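You operate a simulated robot arm through the tools that you are given. There is no shell and no other tool.

Carry out the task below with a simulated robot arm. There is one attempt and no reset: what you move stays moved.

JOB
Put things in order on the top of the prep bench. At the end: the purple stopper is on the green tray; the clear pink-ring beaker stands where the clear orange-ring conical flask stood; the clear orange-ring conical flask is on the white carton; the orange grip pad stands where the clear pink-ring beaker stood; whatever was shut is shut again. Leave all else as you found it, and nothing knocked over. Set down upright: orange-ring conical flask.

The check looks at the end state, three seconds after you hand in, the way a careful person would. Anything else that was tipped, shoved, dropped, spilled or broken makes it a failure. Lids that push on must go on centred and level and be pressed home; caps that screw on are set level and turned clockwise until they are tight.

ROBOT AND FRAMES
A 6-joint arm with a two-finger parallel gripper, fixed in place. Base frame: the origin is on the floor under the middle of its stand, x ahead of it, y to its left, z up; the work surface is at about z = 860. Lengths are in mm, angles in degrees, forces in N, time in s.
With the tool pointing down near the work surface it reaches from about 240 to 640 mm from the base axis. Its first joint turns from -66.0 to 66.0 degrees. Payload 2.7 kg.
The tool frame sits at the grasp point between the pads (the TCP): z along the fingers, y along the line on which they close. The tips reach 23 mm beyond it. Largest opening 94 mm; finger width 38, thickness 10; the body of the gripper, 54 by 96 mm, starts 39 mm behind the TCP.
Orientation is that of the tool frame in the base frame, as a unit quaternion [x, y, z, w]. With the fingers straight down and closing along the base's y, the tool's x points along the base's -x, its y along +y and its z along -z.

CONTROLS
- The arm moves only by the tool play_rows. Its argument "deltas" is a list of rows, each an object of numbers (a shift or turn left out is 0, a gripper value left out holds the last): "tx", "ty", "tz": the shift along the base's x, y, z in units of 25 mm (1.0 is 25 mm); "rx", "ry", "rz": the turn, a rotation vector about the base's x, y, z in units of 6 degrees (1.0 is 6 degrees); "claw": the opening in per cent of the stroke, from 0 (shut) to 100 (fully open). In form: [{"tx": .., "ty": .., "tz": .., "rx": .., "ry": .., "rz": .., "claw": ..}, ...]. A call has 1 to 20 rows; each row shifts and turns the commanded pose from where the row before left it. A call with a number of a shift or a turn outside -1 to 1 is refused whole. Each row takes 0.2 s and may step no farther than 50 mm and 8.6 degrees from the row before; otherwise, or with a gripper value out of range, the whole call is refused. Where a pose cannot be reached the arm comes as near as it can. A force on the tool above 40 N (or 10 N above the force at the start of the call, whichever is more), or a blocked arm, ends the call early, and 0.2 s more pass. Each finger travels about 45 mm/s and halts on what it meets, pressing with about 44 N; the grip force reading is that of the motor and also rises with nothing between the fingers. The clock runs only during rows and for 0.2 s after the last one: add rows that do not move to give the fingers time. It gives the time, the measured TCP pose, the force on the tool (base axes), the opening and the grip force at its end, in the units of the frame above (readings bear some noise), with the torque about the TCP (base axes, N m) and any sound that the robot's microphone picked up.
- Cameras (640 x 400 px; columns grow to the right, rows downward): "scene" is fixed at [92, -448, 1400.2]; the picture's right is [0.61, -0.79, 0.00], its down [-0.47, -0.36, -0.81] and it looks along [0.64, 0.49, -0.59] (base axes); focal length 297 px, centre (320, 200). "wrist" rides on the gripper at [86, 16, -74] in the tool frame; the picture's right is [-0.18, 0.98, 0.00], its down [-0.58, -0.11, -0.81] and it looks along [-0.79, -0.15, 0.59] (tool axes); focal length 243 px, centre (320, 200). There is no depth. A picture from a camera that has moved, and an enlarged one, comes with that camera's place and axes in the base frame and with its lens.
- grab_frame(camera): a new picture of that camera. The clock stands still meanwhile.
- close_up(camera, box): a new picture of the part [left, top, right, bottom] of that camera's present view, enlarged. The clock stands still meanwhile.
- job_done(): hands the job in; it is judged then, once.

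Nothing tells you positions but the pictures and the camera data. Unless the task says otherwise, let go and move clear before handing in.

The tools are called after "Emit:" by a JSON object that holds its "fn" and its "kwargs". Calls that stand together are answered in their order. play_rows: Moves the arm, as the interface text tells. Its arguments: {"type":"object","properties":{"deltas":{"type":"array","items":{"type":"object","properties":{"tx":{"type":"number"},"ty":{"type":"number"},"tz":{"type":"number"},"rx":{"type":"number"},"ry":{"type":"number"},"rz":{"type":"number"},"claw":{"type":"number"}}}}},"required":["deltas"]} The other tools are called the same way: grab_frame (camera) takes a picture; close_up (camera, box) takes an enlarged picture of a part of a camera's view; job_done () hands the job in.

At the start:

```text
clock: 0.0
tool_pos: [432.0, 126.2, 1197.4]
tool_rot: [0.0, 1.0, 0.0, -0.001]
force: [-0.9, -0.2, -0.5]
ft_torque: [0.0, 0.01, 0.01]
grip_width: 93.9
grasp_force: 0.0
```

scene: 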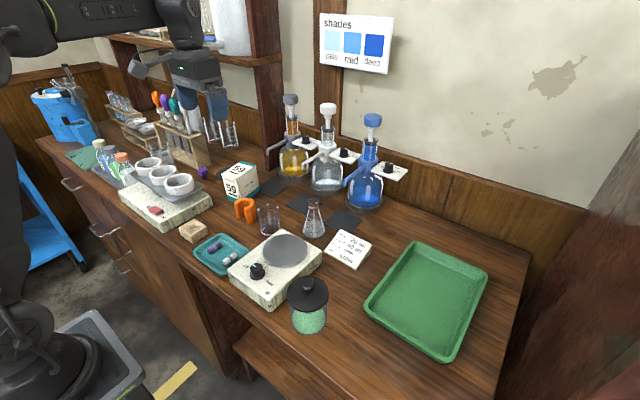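
wrist: 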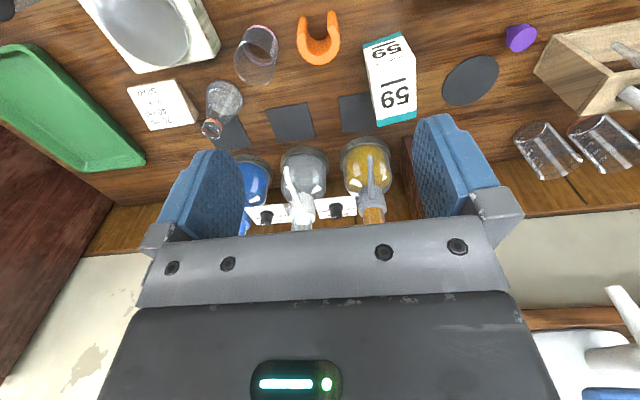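

I see the bench with the beaker, flask, orange grip pad, white carton, purple stopper and green tray. I'll take enlarged views first to locate everything.

Emit:
{"fn": "close_up", "kwargs": {"camera": "scene", "box": [180, 140, 400, 280]}}

Emit:
{"fn": "close_up", "kwargs": {"camera": "scene", "box": [60, 80, 280, 220]}}

Emit:
{"fn": "close_up", "kwargs": {"camera": "scene", "box": [280, 200, 500, 340]}}

Emit:
{"fn": "close_up", "kwargs": {"camera": "wrist", "box": [100, 0, 360, 165]}}

Emit:
{"fn": "close_up", "kwargs": {"camera": "wrist", "box": [360, 0, 640, 178]}}

```text
2.86 times, centred on (290, 210) of scene
camera zoom: at [92.0, -448.0, 1400.2], right [0.61, -0.79, 0.0], down [-0.47, -0.36, -0.81], along [0.64, 0.49, -0.59], focal length 848 px, centre (406, 171)
```

zoom: 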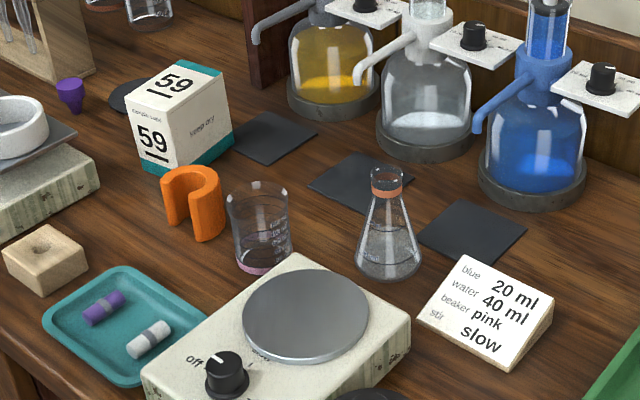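

```text
2.86 times, centred on (170, 150) of scene
camera zoom: at [92.0, -448.0, 1400.2], right [0.61, -0.79, 0.0], down [-0.47, -0.36, -0.81], along [0.64, 0.49, -0.59], focal length 848 px, centre (749, 343)
```

zoom: 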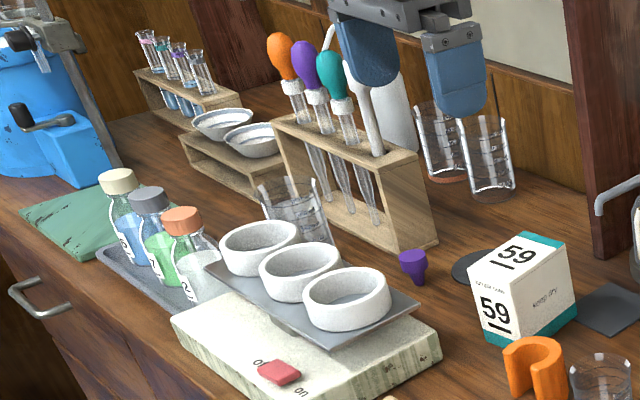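

```text
2.86 times, centred on (390, 270) of scene
camera zoom: at [92.0, -448.0, 1400.2], right [0.61, -0.79, 0.0], down [-0.47, -0.36, -0.81], along [0.64, 0.49, -0.59], focal length 848 px, centre (120, 0)
```

zoom: 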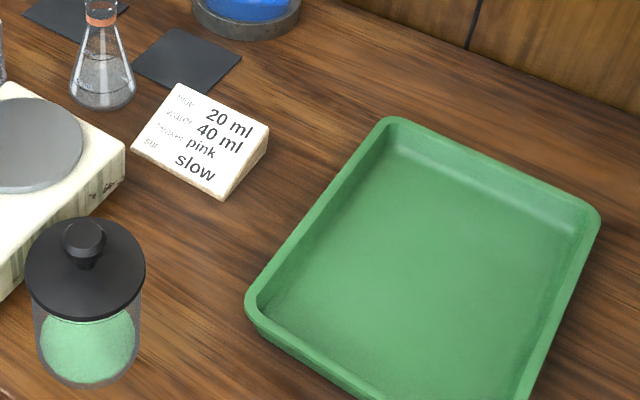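

```text
2.42 times, centred on (230, 82) of wrist
camera zoom: at [345.0, 141.7, 1271.9], right [0.18, 0.98, 0.0], down [0.58, -0.11, 0.81], along [0.79, -0.15, -0.59], focal length 588 px, centre (538, 485)
```

zoom: 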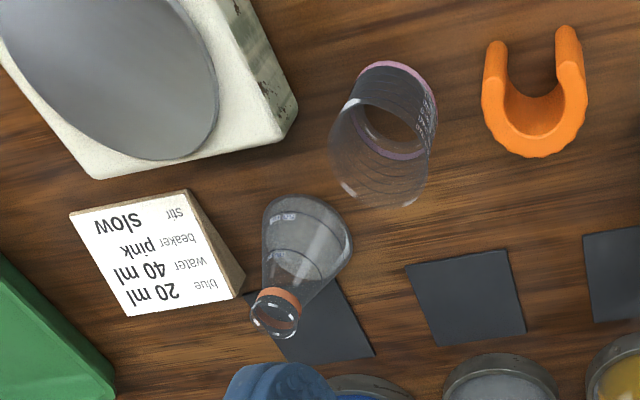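

```text
2.25 times, centred on (500, 89) of wrist
camera zoom: at [345.0, 141.7, 1271.9], right [0.18, 0.98, 0.0], down [0.58, -0.11, 0.81], along [0.79, -0.15, -0.59], focal length 545 px, centre (-84, 449)
```

zoom: 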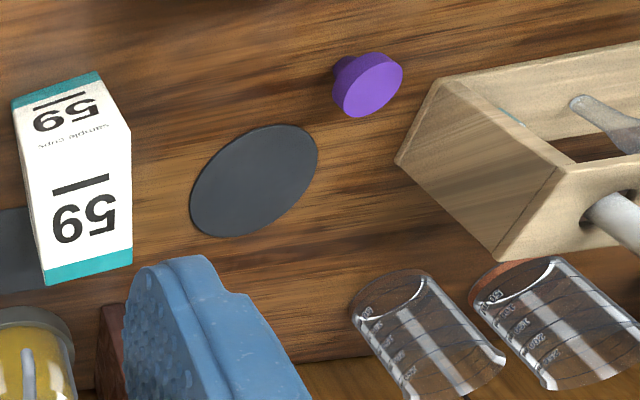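

I have rough positions (mm): flask ≈(553,-73), beaker ≈(484,27), pad ≈(470,113), stopper ≈(535,393), tray x 440–680 / y -475…-305. I'll bring the wrist camera closer to measure these better before touching anything.

Emit:
{"fn": "play_rows", "kwargs": {"deltas": [{"tx": -0.256, "ty": -0.768, "tz": -0.936}, {"tx": -0.256, "ty": -0.768, "tz": -0.936}, {"tx": -0.256, "ty": -0.768, "tz": -0.936}, {"tx": -0.256, "ty": -0.768, "tz": -0.936}, {"tx": -0.256, "ty": -0.768, "tz": -0.936}, {}]}}

Emit:
{"fn": "grab_frame", "kwargs": {"camera": "wrist"}}

Emit:
{"fn": "grab_frame", "kwargs": {"camera": "scene"}}

```text
clock: 1.4
tool_pos: [399.7, 29.1, 1079.0]
tool_rot: [0.0, 1.0, 0.0, 0.0]
force: [0.5, -0.2, 0.2]
ft_torque: [-0.03, -0.02, -0.03]
grip_width: 94.2
grasp_force: 0.1
```

```text
taken
camera wrist: at [311.7, 46.1, 1154.6], right [0.18, 0.98, 0.0], down [0.58, -0.11, 0.81], along [0.79, -0.15, -0.59], focal length 243 px, centre (320, 200)
```

wrist: 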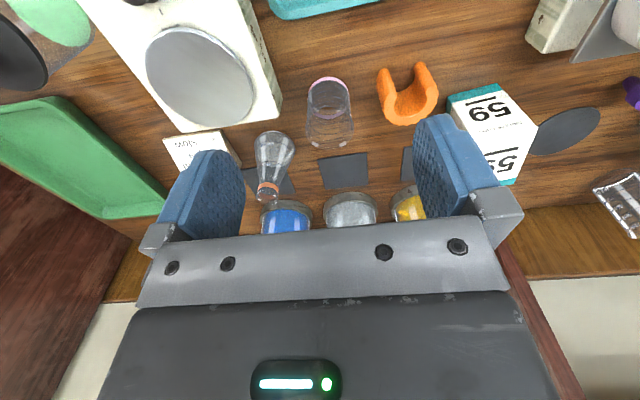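

```text
taken
```

scene: 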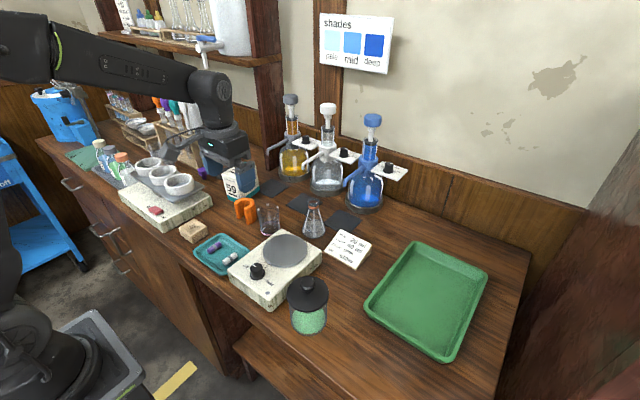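

Emit:
{"fn": "close_up", "kwargs": {"camera": "wrist", "box": [230, 50, 450, 210]}}

Emit:
{"fn": "close_up", "kwargs": {"camera": "wrist", "box": [420, 40, 640, 200]}}

Emit:
{"fn": "close_up", "kwargs": {"camera": "scene", "box": [215, 170, 345, 252]}}

```text
2.50 times, centred on (340, 130) of wrist
camera zoom: at [311.7, 46.1, 1154.6], right [0.18, 0.98, 0.0], down [0.58, -0.11, 0.81], along [0.79, -0.15, -0.59], focal length 606 px, centre (270, 375)
```

zoom: 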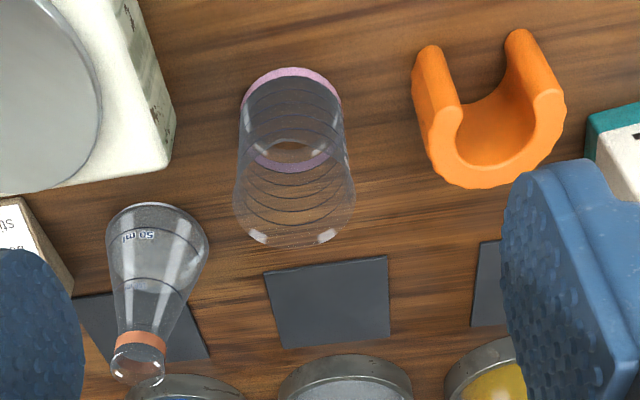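

```text
2.50 times, centred on (530, 120) of wrist
camera zoom: at [311.7, 46.1, 1154.6], right [0.18, 0.98, 0.0], down [0.58, -0.11, 0.81], along [0.79, -0.15, -0.59], focal length 606 px, centre (-205, 400)
```

zoom: 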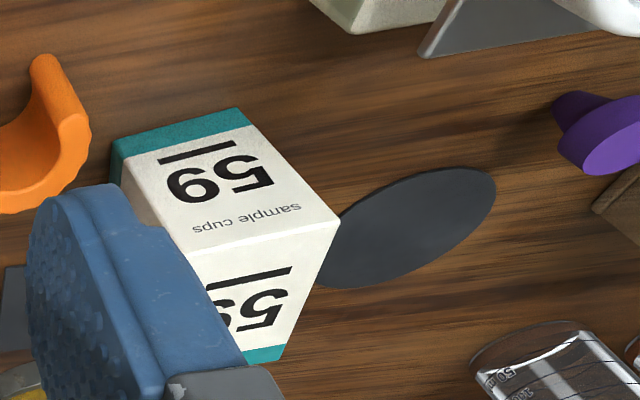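

```text
4.88 times, centred on (280, 211) of scene
camera zoom: at [91.9, -448.0, 1400.2], right [0.61, -0.79, 0.0], down [-0.47, -0.36, -0.81], along [0.64, 0.49, -0.59], focal length 1448 px, centre (515, 146)
```

zoom: 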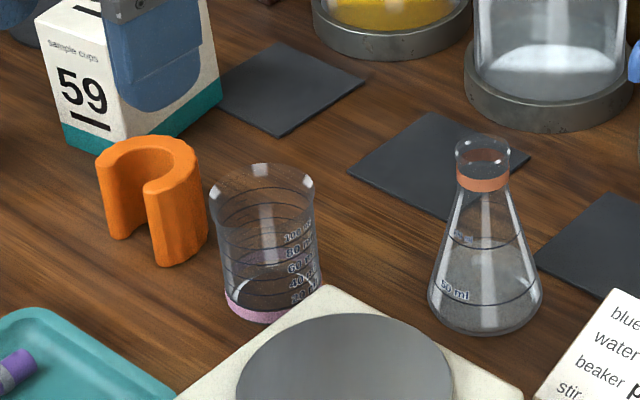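

The pad is a vertical C-shape, the carton is about 60×90×90 tall, and the flask neck ring is around z≈952. The stopper is at the edge of reach, so I'll look there first and test the reach from a safe height.

Emit:
{"fn": "play_rows", "kwargs": {"deltas": [{"tz": 1.0}, {"tz": 0.6, "ty": 0.5}, {"ty": 1.0}, {"ty": 1.0}, {"ty": 1.0}, {"ty": 1.0}, {"ty": 1.0}, {"ty": 1.0}, {"ty": 1.0}, {"ty": 1.0}, {"ty": 1.0, "tx": 0.4}, {"ty": 1.0, "tx": 0.8}, {"ty": 1.0, "tx": 0.4}, {"ty": 0.5}, {}]}}

Emit:
{"fn": "grab_frame", "kwargs": {"camera": "wrist"}}

Emit:
{"fn": "grab_frame", "kwargs": {"camera": "scene"}}

```text
clock: 4.6
tool_pos: [439.2, 330.0, 1120.8]
tool_rot: [0.0, 1.0, 0.0, 0.0]
force: [0.5, 0.2, -0.3]
ft_torque: [0.04, 0.01, -0.01]
grip_width: 94.0
grasp_force: 0.0
```

```text
taken
camera wrist: at [352.7, 345.6, 1195.1], right [0.18, 0.98, 0.0], down [0.58, -0.11, 0.81], along [0.79, -0.15, -0.59], focal length 243 px, centre (320, 200)
```

wrist: 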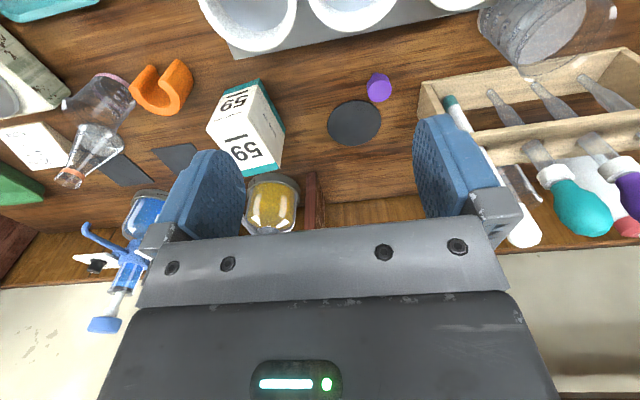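

```text
taken
```

scene: 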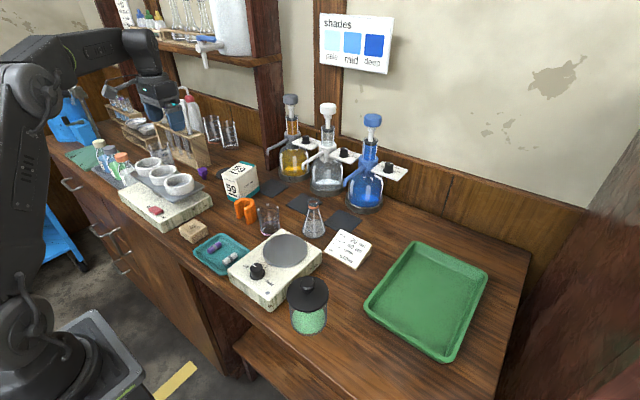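

Emit:
{"fn": "close_up", "kwargs": {"camera": "wrist", "box": [320, 50, 440, 160]}}

Emit:
{"fn": "close_up", "kwargs": {"camera": "wrist", "box": [180, 60, 310, 190]}}

Emit:
{"fn": "close_up", "kwargs": {"camera": "scene", "box": [170, 140, 280, 210]}}

```text
3.64 times, centred on (380, 105) of wrist
camera zoom: at [352.7, 345.6, 1195.1], right [0.18, 0.98, 0.0], down [0.58, -0.11, 0.81], along [0.79, -0.15, -0.59], focal length 882 px, centre (102, 546)
```

zoom: 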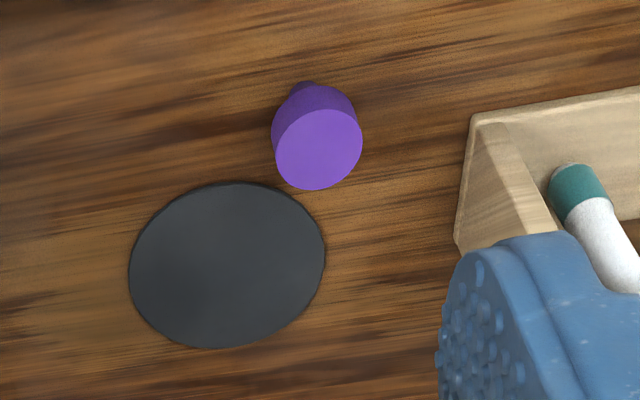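

```text
3.08 times, centred on (245, 125) of wrist
camera zoom: at [352.7, 345.6, 1195.1], right [0.18, 0.98, 0.0], down [0.58, -0.11, 0.81], along [0.79, -0.15, -0.59], focal length 746 px, centre (551, 431)
```

zoom: 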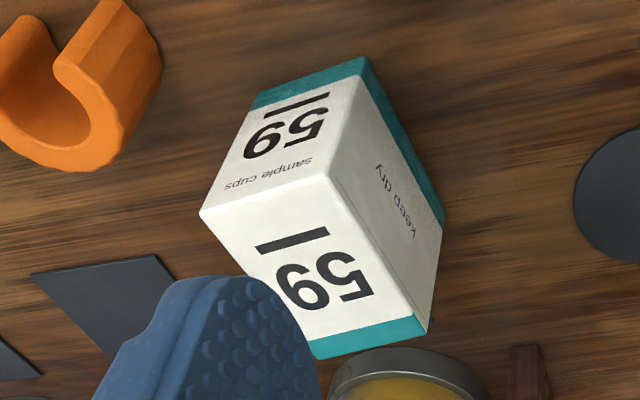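

```text
5.71 times, centred on (225, 175) of scene
camera zoom: at [92.0, -448.0, 1400.2], right [0.61, -0.79, 0.0], down [-0.47, -0.36, -0.81], along [0.64, 0.49, -0.59], focal length 1696 px, centre (863, 343)
```

zoom: 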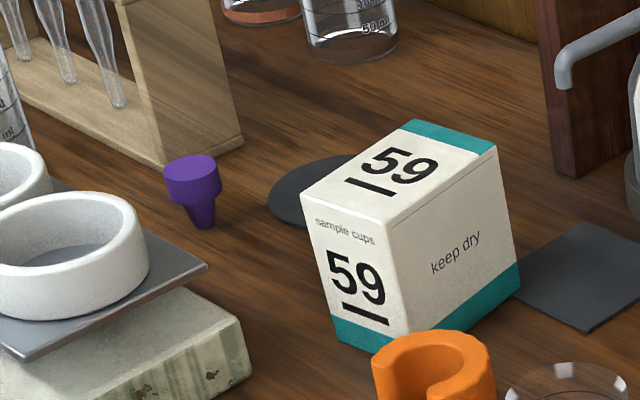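

The stopper is at ≈(533.5,390.5) with its head at about z 880–896. The carton top centre is ≈(550.5,209) at z≈953. Next I test reach above the stopper.

Emit:
{"fn": "play_rows", "kwargs": {"deltas": [{"tx": 0.94, "ty": 0.6}, {"tx": 0.94, "ty": 0.6}, {"tx": 0.94, "ty": 0.6}, {"tx": 0.94, "ty": 0.6}, {}, {"tz": -0.8}, {"tz": -0.8}, {"tz": -0.8}, {"tz": -0.8}, {}, {}]}}

Emit:
{"fn": "grab_frame", "kwargs": {"camera": "wrist"}}

Emit:
{"fn": "grab_frame", "kwargs": {"camera": "scene"}}

```text
clock: 7.0
tool_pos: [485.1, 353.9, 1029.7]
tool_rot: [0.001, 1.0, 0.0, 0.0]
force: [0.0, -0.9, 0.4]
ft_torque: [0.0, 0.03, 0.0]
grip_width: 94.0
grasp_force: 0.1
out of reach, approached as far as the arm can: row 2, 3, 4
```

```text
taken
camera wrist: at [397.5, 369.6, 1104.7], right [0.18, 0.98, 0.0], down [0.58, -0.11, 0.81], along [0.79, -0.15, -0.59], focal length 243 px, centre (320, 200)
```

wrist: 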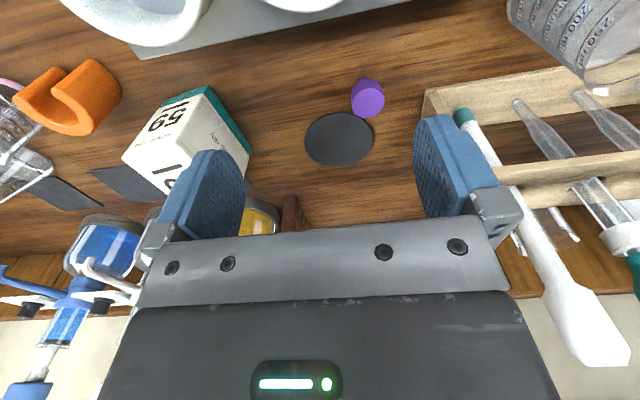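

```text
taken
```

scene: 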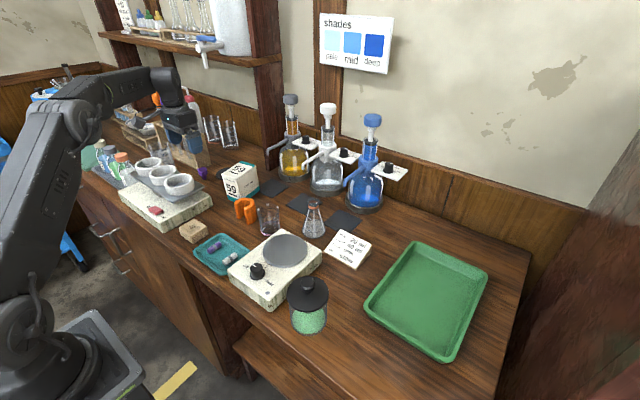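

Emit:
{"fn": "close_up", "kwargs": {"camera": "scene", "box": [90, 60, 250, 200]}}

Emit:
{"fn": "close_up", "kwargs": {"camera": "wrist", "box": [40, 0, 440, 170]}}

```text
2.86 times, centred on (170, 130) of scene
camera zoom: at [92.0, -448.0, 1400.2], right [0.61, -0.79, 0.0], down [-0.47, -0.36, -0.81], along [0.64, 0.49, -0.59], focal length 848 px, centre (749, 400)
```

zoom: 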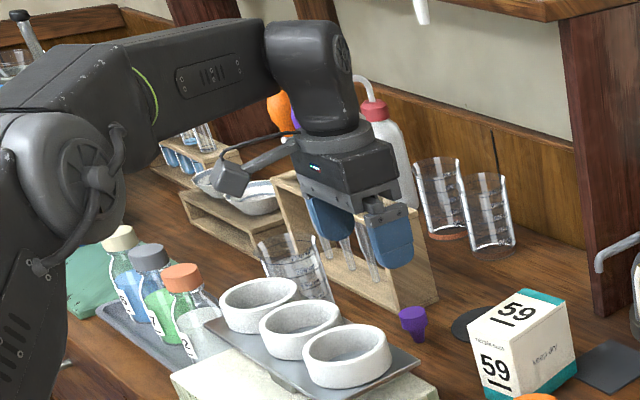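

```text
1.60 times, centred on (240, 85) of wrist
camera zoom: at [397.5, 369.6, 1104.7], right [0.18, 0.98, 0.0], down [0.58, -0.11, 0.81], along [0.79, -0.15, -0.59], focal length 388 px, centre (448, 384)
```

zoom: 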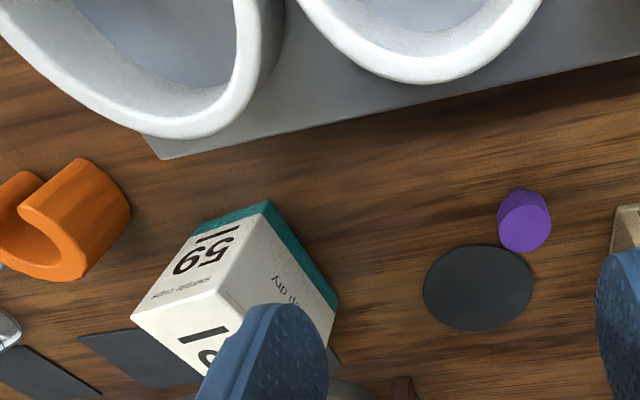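

The stopper (r≈661) is beyond straight-down reach. I'll yaw the tool 60° so the camera clears the dishes, tilt about 8° outward, then move over the stopper at a safe height.

Emit:
{"fn": "play_rows", "kwargs": {"deltas": [{"rz": 1.0}, {"rz": 1.0}, {"rz": 1.0}, {"rz": 1.0}, {"rz": 1.0}, {"rz": 1.0}, {"rz": 1.0}, {"rz": 1.0}, {"rz": 1.0}, {"rz": 1.0}, {"rx": 0.393, "ry": -0.538}, {"rx": 0.393, "ry": -0.538}, {}]}}

Emit:
{"fn": "grab_frame", "kwargs": {"camera": "wrist"}}

```text
clock: 9.8
tool_pos: [485.7, 354.6, 1030.1]
tool_rot: [-0.499, 0.864, 0.008, 0.07]
force: [0.4, 0.1, 0.3]
ft_torque: [-0.02, -0.01, 0.01]
grip_width: 94.3
grasp_force: 0.2
```

```text
taken
camera wrist: at [418.4, 281.3, 1092.4], right [-0.76, 0.65, -0.03], down [0.29, 0.38, 0.88], along [0.58, 0.66, -0.48], focal length 243 px, centre (320, 200)
```

wrist: 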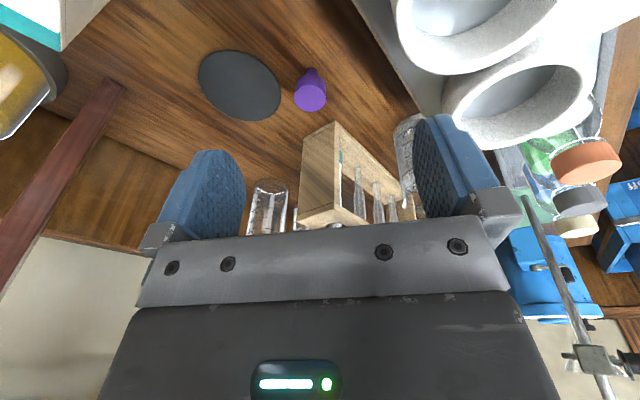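

Emit:
{"fn": "play_rows", "kwargs": {"deltas": [{"tz": -0.8}, {"tx": 0.65, "ty": 0.49, "tz": -0.8}, {"tx": 0.65, "ty": 0.49}, {"tx": 0.62, "ty": 0.47}, {}, {}]}}

Emit:
{"fn": "grab_frame", "kwargs": {"camera": "wrist"}}

Emit:
{"fn": "close_up", "kwargs": {"camera": "scene", "box": [90, 60, 250, 200]}}

```text
clock: 11.2
tool_pos: [530.6, 390.2, 990.9]
tool_rot: [-0.499, 0.864, 0.007, 0.069]
force: [-0.8, 0.1, 0.6]
ft_torque: [-0.02, -0.05, 0.0]
grip_width: 94.0
grasp_force: 0.0
```

```text
taken
camera wrist: at [464.7, 316.2, 1052.5], right [-0.76, 0.65, -0.03], down [0.29, 0.38, 0.88], along [0.58, 0.66, -0.48], focal length 243 px, centre (320, 200)
```

wrist: 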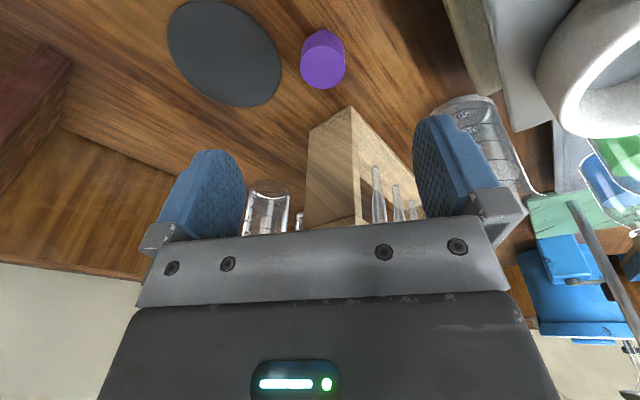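

```text
2.86 times, centred on (170, 130) of scene
camera zoom: at [92.0, -448.0, 1400.2], right [0.61, -0.79, 0.0], down [-0.47, -0.36, -0.81], along [0.64, 0.49, -0.59], focal length 848 px, centre (749, 400)
```

zoom: 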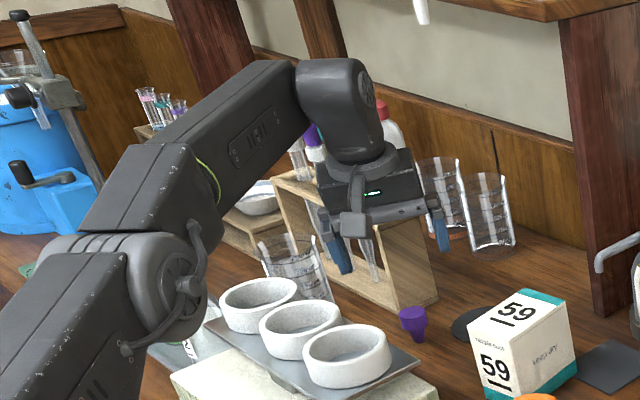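

Emit:
{"fn": "close_up", "kwargs": {"camera": "wrist", "box": [270, 0, 390, 110]}}

```text
3.64 times, centred on (330, 55) of wrist
camera zoom: at [464.7, 316.2, 1052.5], right [-0.76, 0.65, -0.03], down [0.29, 0.38, 0.88], along [0.58, 0.66, -0.48], focal length 882 px, centre (284, 727)
```

zoom: 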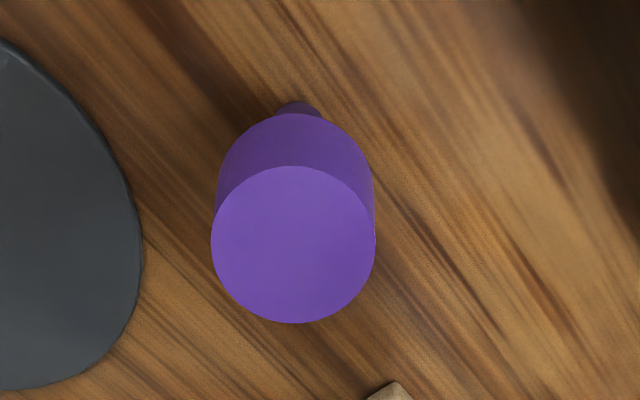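

Emit:
{"fn": "play_rows", "kwargs": {"deltas": [{}, {}]}}

Emit:
{"fn": "close_up", "kwargs": {"camera": "wrist", "box": [270, 0, 390, 110]}}

```text
clock: 11.8
tool_pos: [529.4, 388.7, 992.5]
tool_rot: [-0.499, 0.864, 0.007, 0.07]
force: [0.2, -0.4, -0.5]
ft_torque: [0.0, 0.01, -0.04]
grip_width: 93.9
grasp_force: 0.0
```

```text
3.64 times, centred on (330, 55) of wrist
camera zoom: at [464.7, 316.2, 1052.7], right [-0.76, 0.65, -0.03], down [0.29, 0.38, 0.88], along [0.59, 0.66, -0.48], focal length 882 px, centre (284, 727)
```

zoom: 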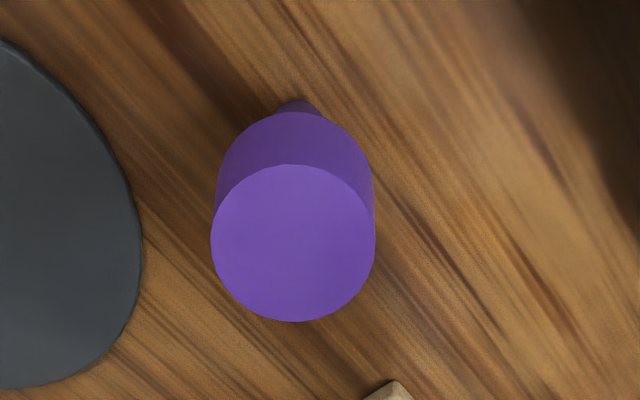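

Emit:
{"fn": "play_rows", "kwargs": {"deltas": [{"tx": 0.12, "ty": 0.07, "claw": 68}, {"claw": 68}, {"tz": -0.8}, {"tz": -0.8}, {"tz": -0.6}, {}, {}]}}

Emit:
{"fn": "grab_frame", "kwargs": {"camera": "wrist"}}

Emit:
{"fn": "close_up", "kwargs": {"camera": "scene", "box": [110, 100, 250, 200]}}

```text
clock: 13.4
tool_pos: [530.6, 389.0, 935.9]
tool_rot: [-0.498, 0.864, 0.007, 0.069]
force: [0.7, 0.9, 0.9]
ft_torque: [0.0, 0.0, 0.0]
grip_width: 64.0
grasp_force: 0.1
out of reach, approached as far as the arm can: row 1
```

```text
taken
camera wrist: at [464.6, 316.2, 997.0], right [-0.76, 0.65, -0.03], down [0.29, 0.38, 0.88], along [0.59, 0.66, -0.48], focal length 243 px, centre (320, 200)
```

wrist: 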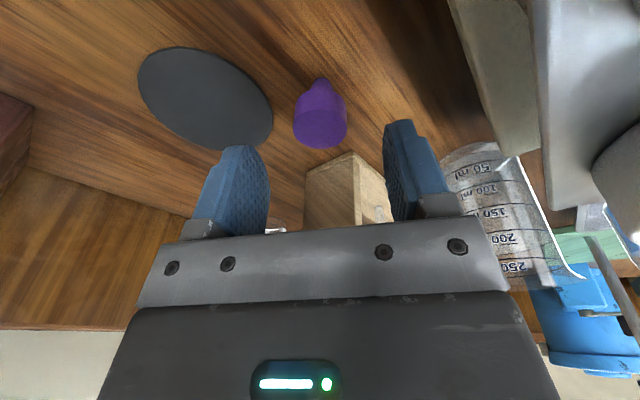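

```text
4.00 times, centred on (180, 150) of scene
camera zoom: at [92.0, -448.0, 1400.2], right [0.61, -0.79, 0.0], down [-0.47, -0.36, -0.81], along [0.64, 0.49, -0.59], focal length 1187 px, centre (880, 400)
```

zoom: 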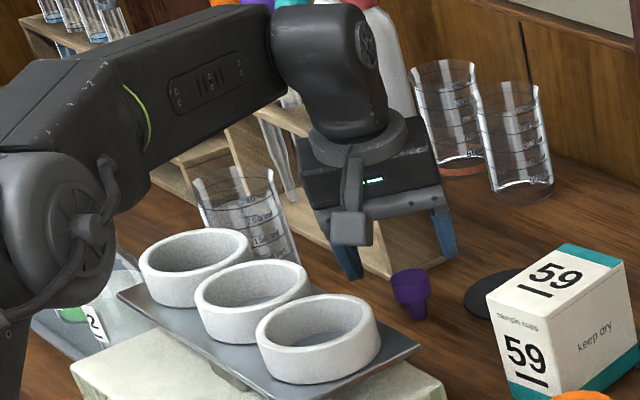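

Emit:
{"fn": "play_rows", "kwargs": {"deltas": [{"rx": 0.2, "ry": -0.27}, {"tx": 0.08, "ty": 0.04}, {}, {}]}}

Emit:
{"fn": "close_up", "kwargs": {"camera": "wrist", "box": [180, 50, 440, 210]}}

```text
clock: 14.4
tool_pos: [532.1, 390.6, 935.9]
tool_rot: [-0.498, 0.863, 0.009, 0.087]
force: [0.3, 1.1, 0.7]
ft_torque: [-0.04, 0.01, 0.0]
grip_width: 64.2
grasp_force: 0.1
```

```text
2.46 times, centred on (310, 130) of wrist
camera zoom: at [465.0, 316.1, 993.6], right [-0.76, 0.65, -0.04], down [0.26, 0.36, 0.89], along [0.6, 0.67, -0.45], focal length 597 px, centre (345, 372)
```

zoom: 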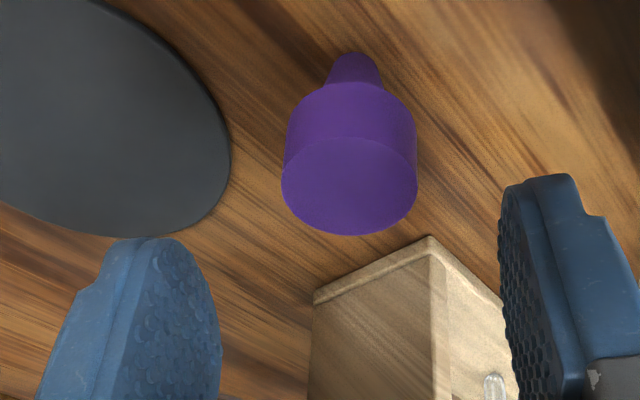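

Emit:
{"fn": "play_rows", "kwargs": {"deltas": [{"tz": -0.5, "tx": 0.04, "ty": 0.05}, {"tz": -0.5}, {"tz": -0.4}, {}, {}]}}

Emit:
{"fn": "close_up", "kwargs": {"camera": "wrist", "box": [180, 50, 440, 210]}}

Emit:
{"fn": "close_up", "kwargs": {"camera": "scene", "box": [110, 100, 250, 200]}}

```text
clock: 15.6
tool_pos: [534.3, 391.0, 899.3]
tool_rot: [-0.498, 0.863, 0.009, 0.087]
force: [0.0, -0.6, -1.0]
ft_torque: [-0.02, 0.04, 0.01]
grip_width: 64.0
grasp_force: 0.0
```

```text
2.46 times, centred on (310, 130) of wrist
camera zoom: at [466.3, 317.2, 958.2], right [-0.76, 0.65, -0.04], down [0.27, 0.36, 0.89], along [0.6, 0.67, -0.45], focal length 597 px, centre (345, 372)
```

zoom: 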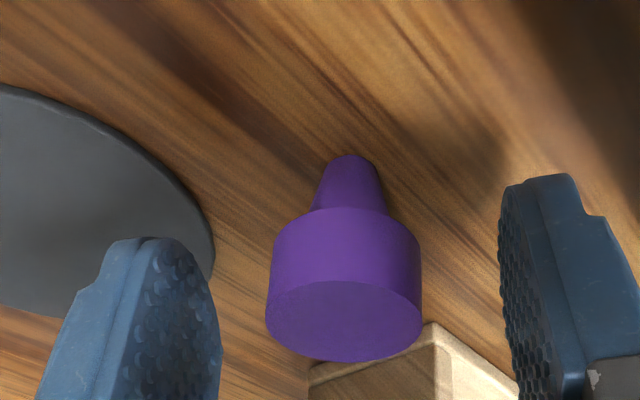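

```text
4.00 times, centred on (180, 150) of scene
camera zoom: at [92.0, -448.0, 1400.2], right [0.61, -0.79, 0.0], down [-0.47, -0.36, -0.81], along [0.64, 0.49, -0.59], focal length 1187 px, centre (880, 400)
```

zoom: 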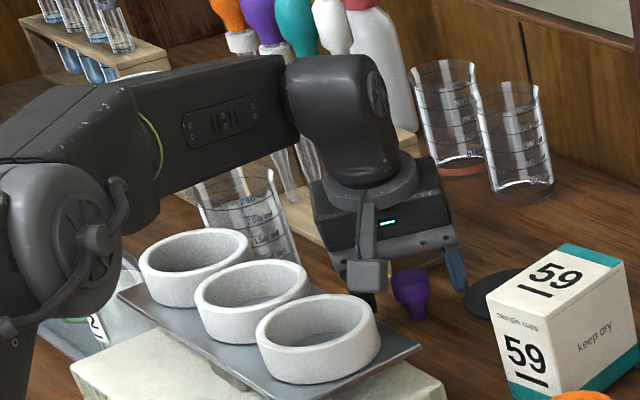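

Emit:
{"fn": "play_rows", "kwargs": {"deltas": [{"claw": 20}, {"claw": 20}, {"claw": 20}, {"claw": 20}, {"claw": 20}]}}

Emit:
{"fn": "close_up", "kwargs": {"camera": "wrist", "box": [180, 50, 440, 210]}}

```text
clock: 16.8
tool_pos: [532.8, 391.5, 900.7]
tool_rot: [-0.498, 0.863, 0.009, 0.087]
force: [-0.5, 0.3, 0.3]
ft_torque: [0.0, 0.01, 0.01]
grip_width: 28.0
grasp_force: 43.8
```

```text
2.46 times, centred on (310, 130) of wrist
camera zoom: at [466.2, 317.2, 958.4], right [-0.76, 0.65, -0.04], down [0.26, 0.36, 0.89], along [0.6, 0.67, -0.45], focal length 597 px, centre (345, 372)
```

zoom: 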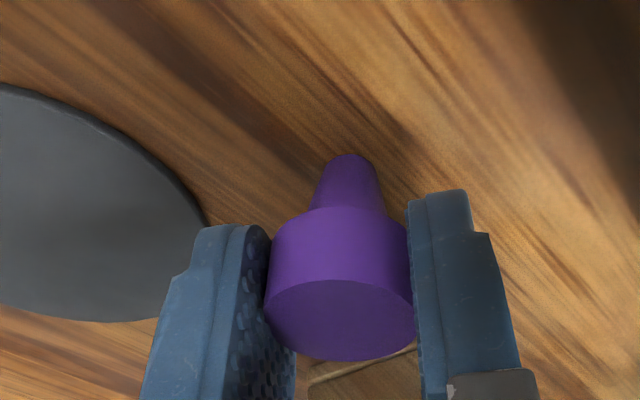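

The stopper is gripped squarely (28 mm). I'll lift it vertically first, then rise inward to a safe height.

Emit:
{"fn": "play_rows", "kwargs": {"deltas": [{"tz": 0.4}, {"tz": 0.8}, {"tz": 0.8}, {"tz": 1.0, "tx": -0.6, "ty": -0.44}, {"tz": 1.0, "tx": -0.6, "ty": -0.44}, {"tz": 1.0, "tx": -0.6, "ty": -0.44}, {"tz": 1.0, "tx": -0.6, "ty": -0.44}, {"tz": 1.0, "tx": -0.6, "ty": -0.44}, {"tz": 1.0, "tx": -0.6, "ty": -0.44}, {}, {}]}}

Emit:
{"fn": "grab_frame", "kwargs": {"camera": "wrist"}}

Emit:
{"fn": "grab_frame", "kwargs": {"camera": "scene"}}

```text
clock: 19.2
tool_pos: [443.0, 324.9, 1100.4]
tool_rot: [-0.498, 0.863, 0.009, 0.086]
force: [1.0, 0.7, 0.2]
ft_torque: [0.01, 0.03, -0.03]
grip_width: 18.8
grasp_force: 0.1
```

```text
taken
camera wrist: at [375.7, 250.5, 1159.0], right [-0.76, 0.65, -0.04], down [0.27, 0.36, 0.89], along [0.6, 0.67, -0.45], focal length 243 px, centre (320, 200)
```

wrist: 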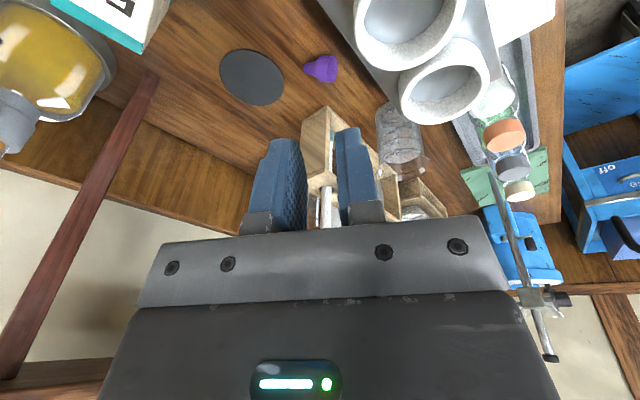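

```text
taken
```

scene: 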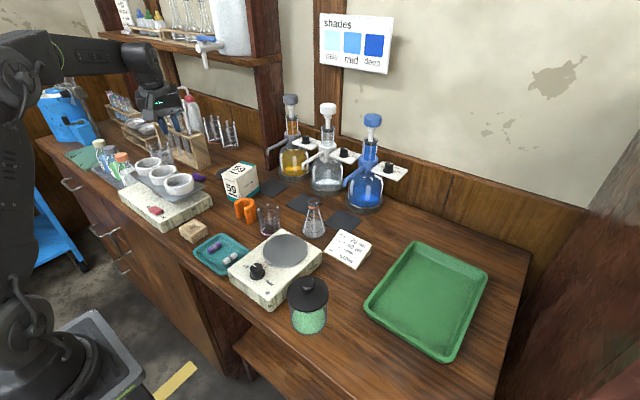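

The stopper slipped out of the grip and now lies on its side on the bench. I need a closer look at its pose.

Emit:
{"fn": "close_up", "kwargs": {"camera": "wrist", "box": [240, 20, 400, 120]}}

Emit:
{"fn": "close_up", "kwargs": {"camera": "scene", "box": [150, 140, 260, 210]}}

```text
4.00 times, centred on (320, 70) of wrist
camera zoom: at [375.7, 250.5, 1159.0], right [-0.76, 0.65, -0.04], down [0.27, 0.36, 0.89], along [0.6, 0.67, -0.45], focal length 970 px, centre (320, 720)
```

zoom: 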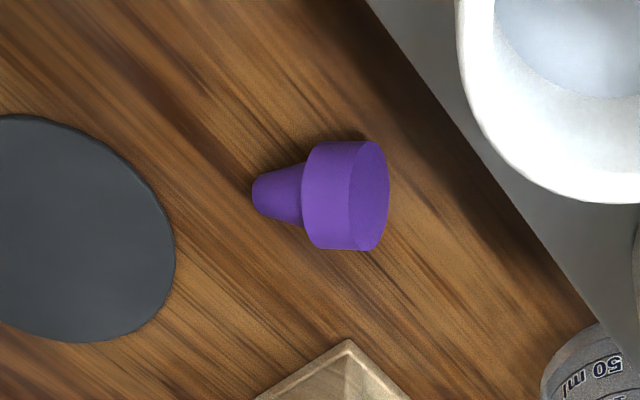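

```text
5.71 times, centred on (205, 175) of scene
camera zoom: at [92.0, -448.0, 1400.2], right [0.61, -0.79, 0.0], down [-0.47, -0.36, -0.81], along [0.64, 0.49, -0.59], focal length 1696 px, centre (977, 343)
```

zoom: 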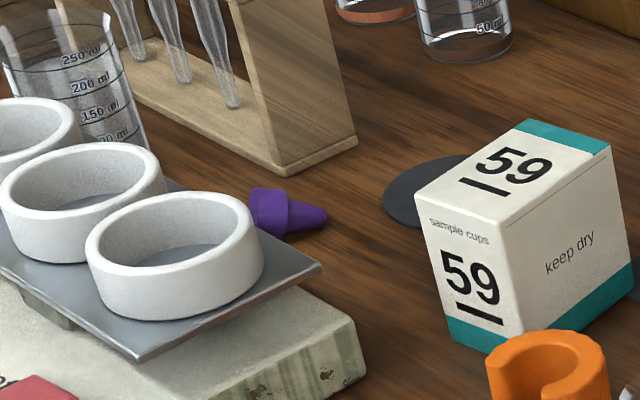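

The stopper lies with its head near (508,399) and its axis about -29°. I'll untilt, yaw so the fingers close across that axis, then re-tilt slightly for reach.

Emit:
{"fn": "play_rows", "kwargs": {"deltas": [{"rx": -0.492, "ry": 0.672, "claw": 65}, {"rx": -0.491, "ry": 0.673}, {"rz": 1.0}, {"rz": 1.0}, {"rz": 1.0}, {"rz": 1.0}, {"rz": 1.0}, {"rz": 1.0}, {"rz": 1.0}, {"rz": 1.0}, {"rz": 1.0}, {"rz": 1.0}, {"rz": 1.0}, {"rz": 1.0}, {"rz": 1.0}, {"rz": 1.0}, {"rz": 1.0}, {"rz": 0.2}, {"rx": 0.515, "ry": -0.655}, {}]}}

Emit:
{"fn": "grab_frame", "kwargs": {"camera": "wrist"}}

Emit:
{"fn": "grab_frame", "kwargs": {"camera": "scene"}}

```text
clock: 23.4
tool_pos: [443.2, 324.1, 1100.5]
tool_rot: [0.968, -0.249, 0.026, -0.035]
force: [0.6, -0.1, 0.1]
ft_torque: [0.0, 0.03, 0.02]
grip_width: 61.2
grasp_force: 0.0
```

```text
taken
camera wrist: at [505.2, 264.9, 1175.7], right [-0.63, -0.77, -0.09], down [-0.51, 0.33, 0.79], along [-0.58, 0.54, -0.6], focal length 243 px, centre (320, 200)
```

wrist: 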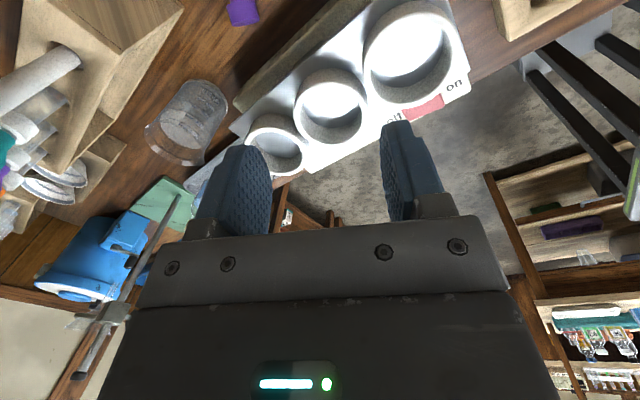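

```text
taken
```

scene: 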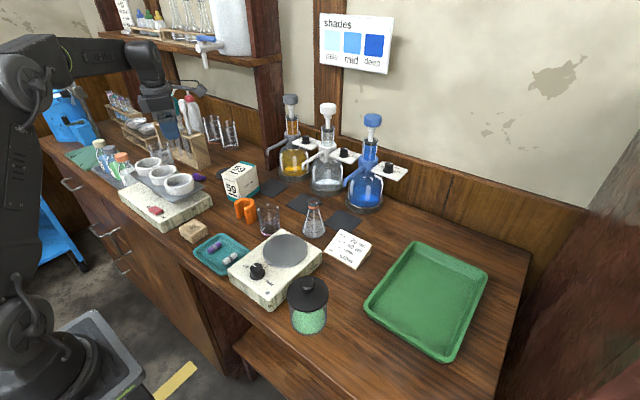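

Emit:
{"fn": "play_rows", "kwargs": {"deltas": [{"tx": 0.6, "ty": 0.7, "tz": -1.0}, {"tx": 0.6, "ty": 0.7, "tz": -1.0}, {"tx": 0.6, "ty": 0.7, "tz": -1.0}, {"tz": -1.0}, {"tz": -1.0}, {"tz": -0.6}, {}, {}]}}

Emit:
{"fn": "grab_frame", "kwargs": {"camera": "wrist"}}

Emit:
{"fn": "close_up", "kwargs": {"camera": "scene", "box": [110, 100, 250, 200]}}

```text
clock: 25.2
tool_pos: [488.6, 375.5, 961.7]
tool_rot: [0.968, -0.248, 0.026, -0.035]
force: [0.1, -0.1, -0.8]
ft_torque: [-0.02, 0.01, -0.01]
grip_width: 61.1
grasp_force: 0.0
```

```text
taken
camera wrist: at [550.5, 316.8, 1035.9], right [-0.63, -0.77, -0.09], down [-0.51, 0.33, 0.79], along [-0.58, 0.54, -0.6], focal length 243 px, centre (320, 200)
```

wrist: 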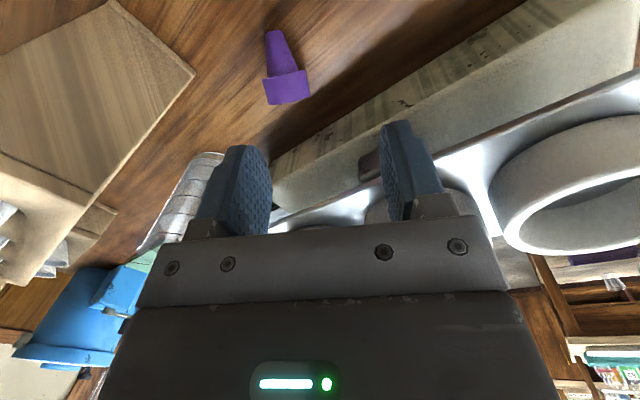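

```text
4.00 times, centred on (180, 150) of scene
camera zoom: at [92.0, -448.0, 1400.2], right [0.61, -0.79, 0.0], down [-0.47, -0.36, -0.81], along [0.64, 0.49, -0.59], focal length 1187 px, centre (880, 400)
```

zoom: 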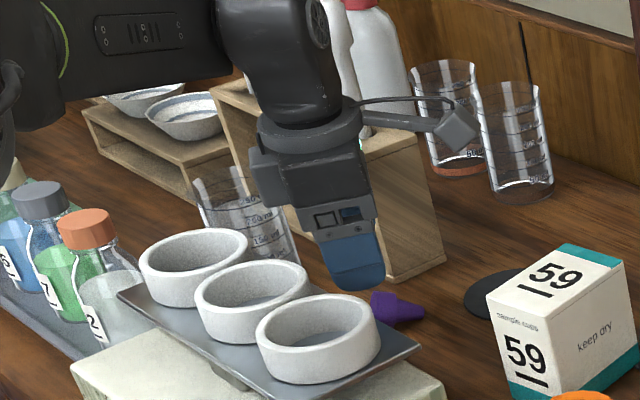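

Emit:
{"fn": "close_up", "kwargs": {"camera": "wrist", "box": [220, 10, 380, 120]}}

```text
3.64 times, centred on (300, 65) of wrist
camera zoom: at [550.5, 316.8, 1035.9], right [-0.63, -0.77, -0.09], down [-0.51, 0.33, 0.79], along [-0.58, 0.54, -0.6], focal length 882 px, centre (393, 691)
```

zoom: 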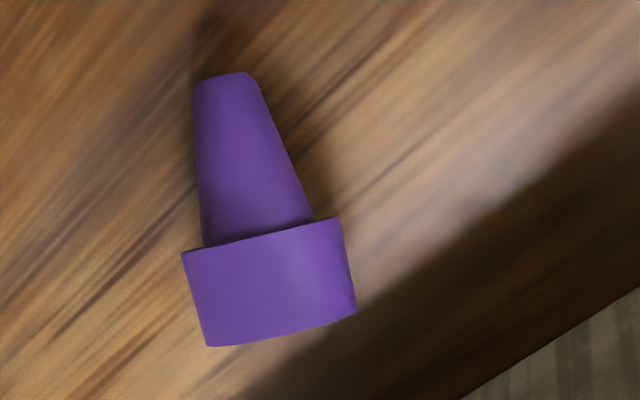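

Emit:
{"fn": "play_rows", "kwargs": {"deltas": [{"tx": 0.36, "ty": 0.46, "tz": -0.4}, {"tx": 0.37, "ty": 0.46, "tz": -0.8}, {"tz": -0.6}, {}, {}]}}

Emit:
{"fn": "close_up", "kwargs": {"camera": "wrist", "box": [180, 40, 440, 220]}}

Emit:
{"fn": "close_up", "kwargs": {"camera": "scene", "box": [110, 100, 250, 200]}}

```text
clock: 26.4
tool_pos: [506.9, 400.4, 915.6]
tool_rot: [0.968, -0.249, 0.026, -0.035]
force: [-0.7, 0.3, -0.1]
ft_torque: [-0.03, 0.03, 0.0]
grip_width: 61.1
grasp_force: 0.0
```

```text
2.22 times, centred on (310, 130) of wrist
camera zoom: at [568.5, 340.1, 990.7], right [-0.63, -0.77, -0.09], down [-0.51, 0.33, 0.79], along [-0.58, 0.54, -0.6], focal length 539 px, centre (342, 356)
```

zoom: 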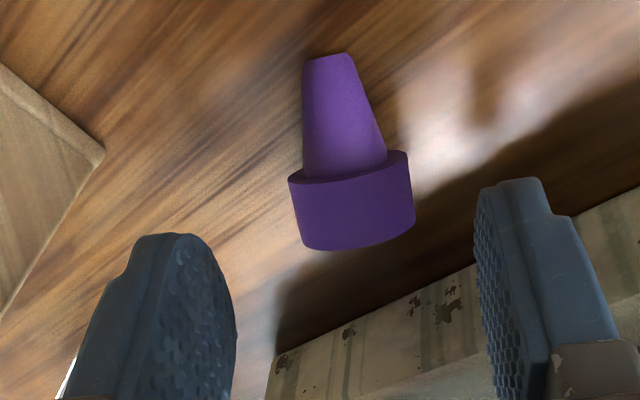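

```text
4.00 times, centred on (180, 150) of scene
camera zoom: at [92.0, -448.0, 1400.2], right [0.61, -0.79, 0.0], down [-0.47, -0.36, -0.81], along [0.64, 0.49, -0.59], focal length 1187 px, centre (880, 400)
```

zoom: 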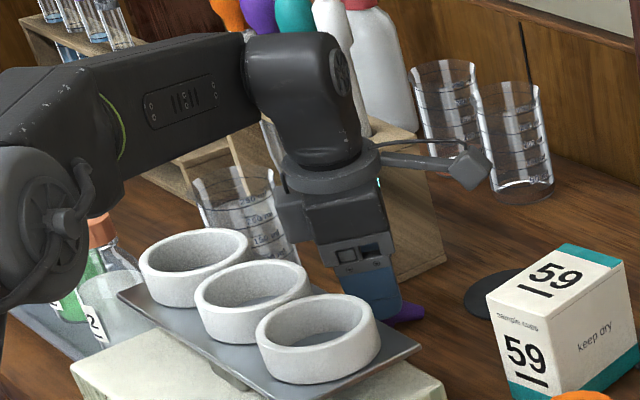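

Emit:
{"fn": "play_rows", "kwargs": {"deltas": [{"tz": -0.5}, {"tz": -0.5}, {}, {}]}}

Emit:
{"fn": "close_up", "kwargs": {"camera": "wrist", "box": [180, 40, 440, 220]}}

```text
clock: 27.4
tool_pos: [506.4, 399.7, 890.9]
tool_rot: [0.968, -0.249, 0.026, -0.034]
force: [-0.1, -1.0, -0.6]
ft_torque: [-0.01, 0.01, 0.0]
grip_width: 61.0
grasp_force: 0.1
```

```text
2.22 times, centred on (310, 130) of wrist
camera zoom: at [568.8, 340.1, 966.0], right [-0.63, -0.77, -0.08], down [-0.51, 0.33, 0.79], along [-0.58, 0.54, -0.6], focal length 539 px, centre (342, 356)
```

zoom: 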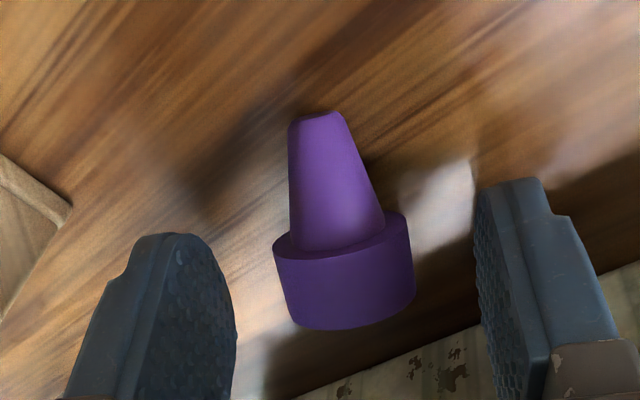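

Emit:
{"fn": "play_rows", "kwargs": {"deltas": [{"claw": 10}, {"claw": 10}, {"claw": 10}, {"claw": 10}, {"claw": 10}, {"claw": 10}]}}

Emit:
{"fn": "close_up", "kwargs": {"camera": "wrist", "box": [180, 40, 440, 220]}}

```text
clock: 28.8
tool_pos: [507.5, 400.3, 889.8]
tool_rot: [0.968, -0.249, 0.027, -0.035]
force: [-0.1, 0.4, 0.2]
ft_torque: [0.0, 0.03, -0.02]
grip_width: 27.5
grasp_force: 43.8
```

```text
2.22 times, centred on (310, 130) of wrist
camera zoom: at [568.8, 340.1, 966.1], right [-0.63, -0.77, -0.08], down [-0.51, 0.33, 0.79], along [-0.58, 0.54, -0.6], focal length 539 px, centre (342, 356)
```

zoom: 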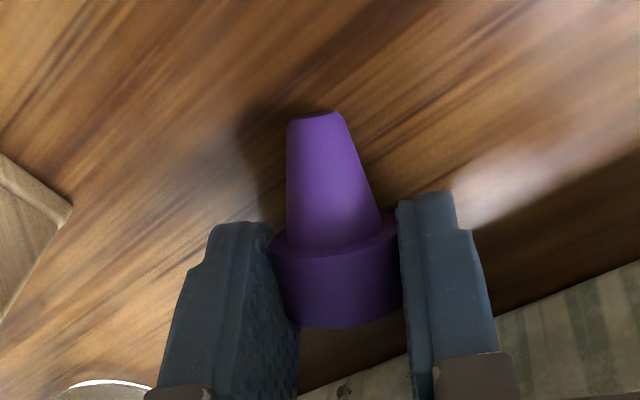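

Gripped across the head. I'll lift very slowly and watch the grip width.

Emit:
{"fn": "play_rows", "kwargs": {"deltas": [{"tz": 0.1}, {"tz": 0.1}, {"tz": 0.15}, {"tz": 0.2}, {"tz": 0.2}, {}]}}

Emit:
{"fn": "close_up", "kwargs": {"camera": "wrist", "box": [180, 40, 440, 220]}}

```text
clock: 30.2
tool_pos: [505.9, 401.0, 908.8]
tool_rot: [0.968, -0.249, 0.027, -0.035]
force: [-0.4, 0.5, -0.1]
ft_torque: [0.01, -0.01, 0.0]
grip_width: 27.3
grasp_force: 44.4
```

```text
2.22 times, centred on (310, 130) of wrist
camera zoom: at [568.5, 340.4, 985.1], right [-0.63, -0.77, -0.09], down [-0.51, 0.33, 0.79], along [-0.58, 0.54, -0.6], focal length 539 px, centre (342, 356)
```

zoom: 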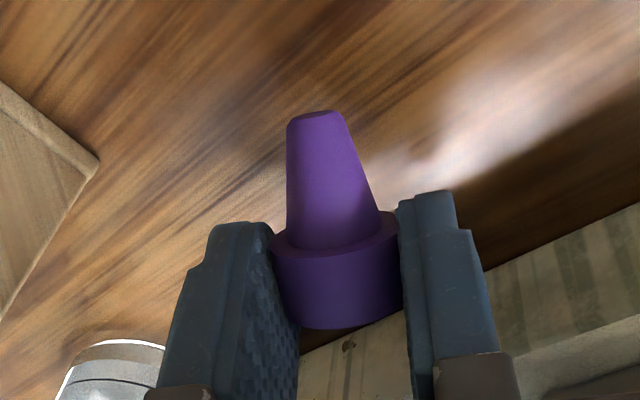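

Emit:
{"fn": "play_rows", "kwargs": {"deltas": [{"tz": 0.3}, {"tz": 0.4}, {"tz": 0.4}, {"tz": 0.4}, {"tz": 0.4}, {"tz": 0.4}, {}]}}

Emit:
{"fn": "close_up", "kwargs": {"camera": "wrist", "box": [180, 40, 440, 220]}}

```text
clock: 31.8
tool_pos: [506.3, 400.9, 967.0]
tool_rot: [0.968, -0.248, 0.026, -0.034]
force: [-1.0, -0.4, 0.0]
ft_torque: [0.03, -0.02, -0.04]
grip_width: 27.4
grasp_force: 44.3
```

```text
2.22 times, centred on (310, 130) of wrist
camera zoom: at [568.7, 340.4, 1042.4], right [-0.63, -0.77, -0.09], down [-0.51, 0.33, 0.79], along [-0.58, 0.54, -0.6], focal length 539 px, centre (342, 356)
```

zoom: 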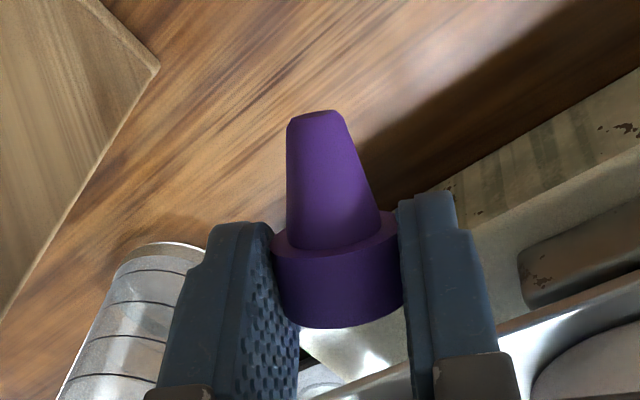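

Emit:
{"fn": "play_rows", "kwargs": {"deltas": [{"tx": -0.4, "ty": -0.4, "tz": 0.5}, {"tx": -0.6, "ty": -0.6, "tz": 0.7}, {"tx": -0.6, "ty": -0.6, "tz": 0.8}, {"tx": -0.6, "ty": -0.6, "tz": 0.8}, {"tx": -0.4, "ty": -0.6, "tz": 0.8}, {"rx": -0.25, "ry": 0.33}, {"rx": -0.265, "ry": 0.325}, {}]}}

Emit:
{"fn": "grab_frame", "kwargs": {"camera": "wrist"}}

```text
clock: 33.6
tool_pos: [441.0, 330.0, 1057.2]
tool_rot: [0.969, -0.248, 0.0, 0.0]
force: [-0.4, -0.3, 0.0]
ft_torque: [-0.02, 0.0, 0.03]
grip_width: 27.2
grasp_force: 44.0
```

```text
taken
camera wrist: at [509.0, 274.2, 1131.1], right [-0.64, -0.77, 0.0], down [-0.46, 0.38, 0.81], along [-0.62, 0.51, -0.59], focal length 243 px, centre (320, 200)
```

wrist: 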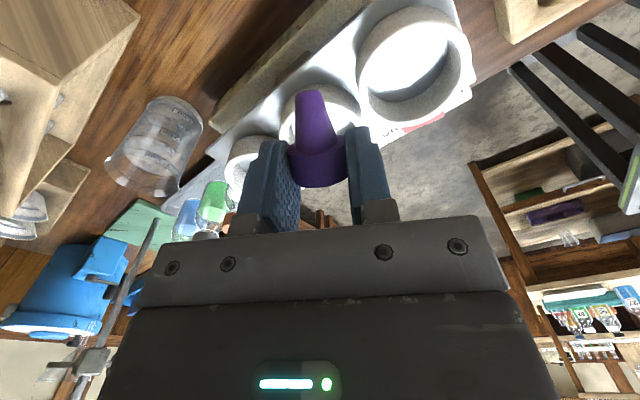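

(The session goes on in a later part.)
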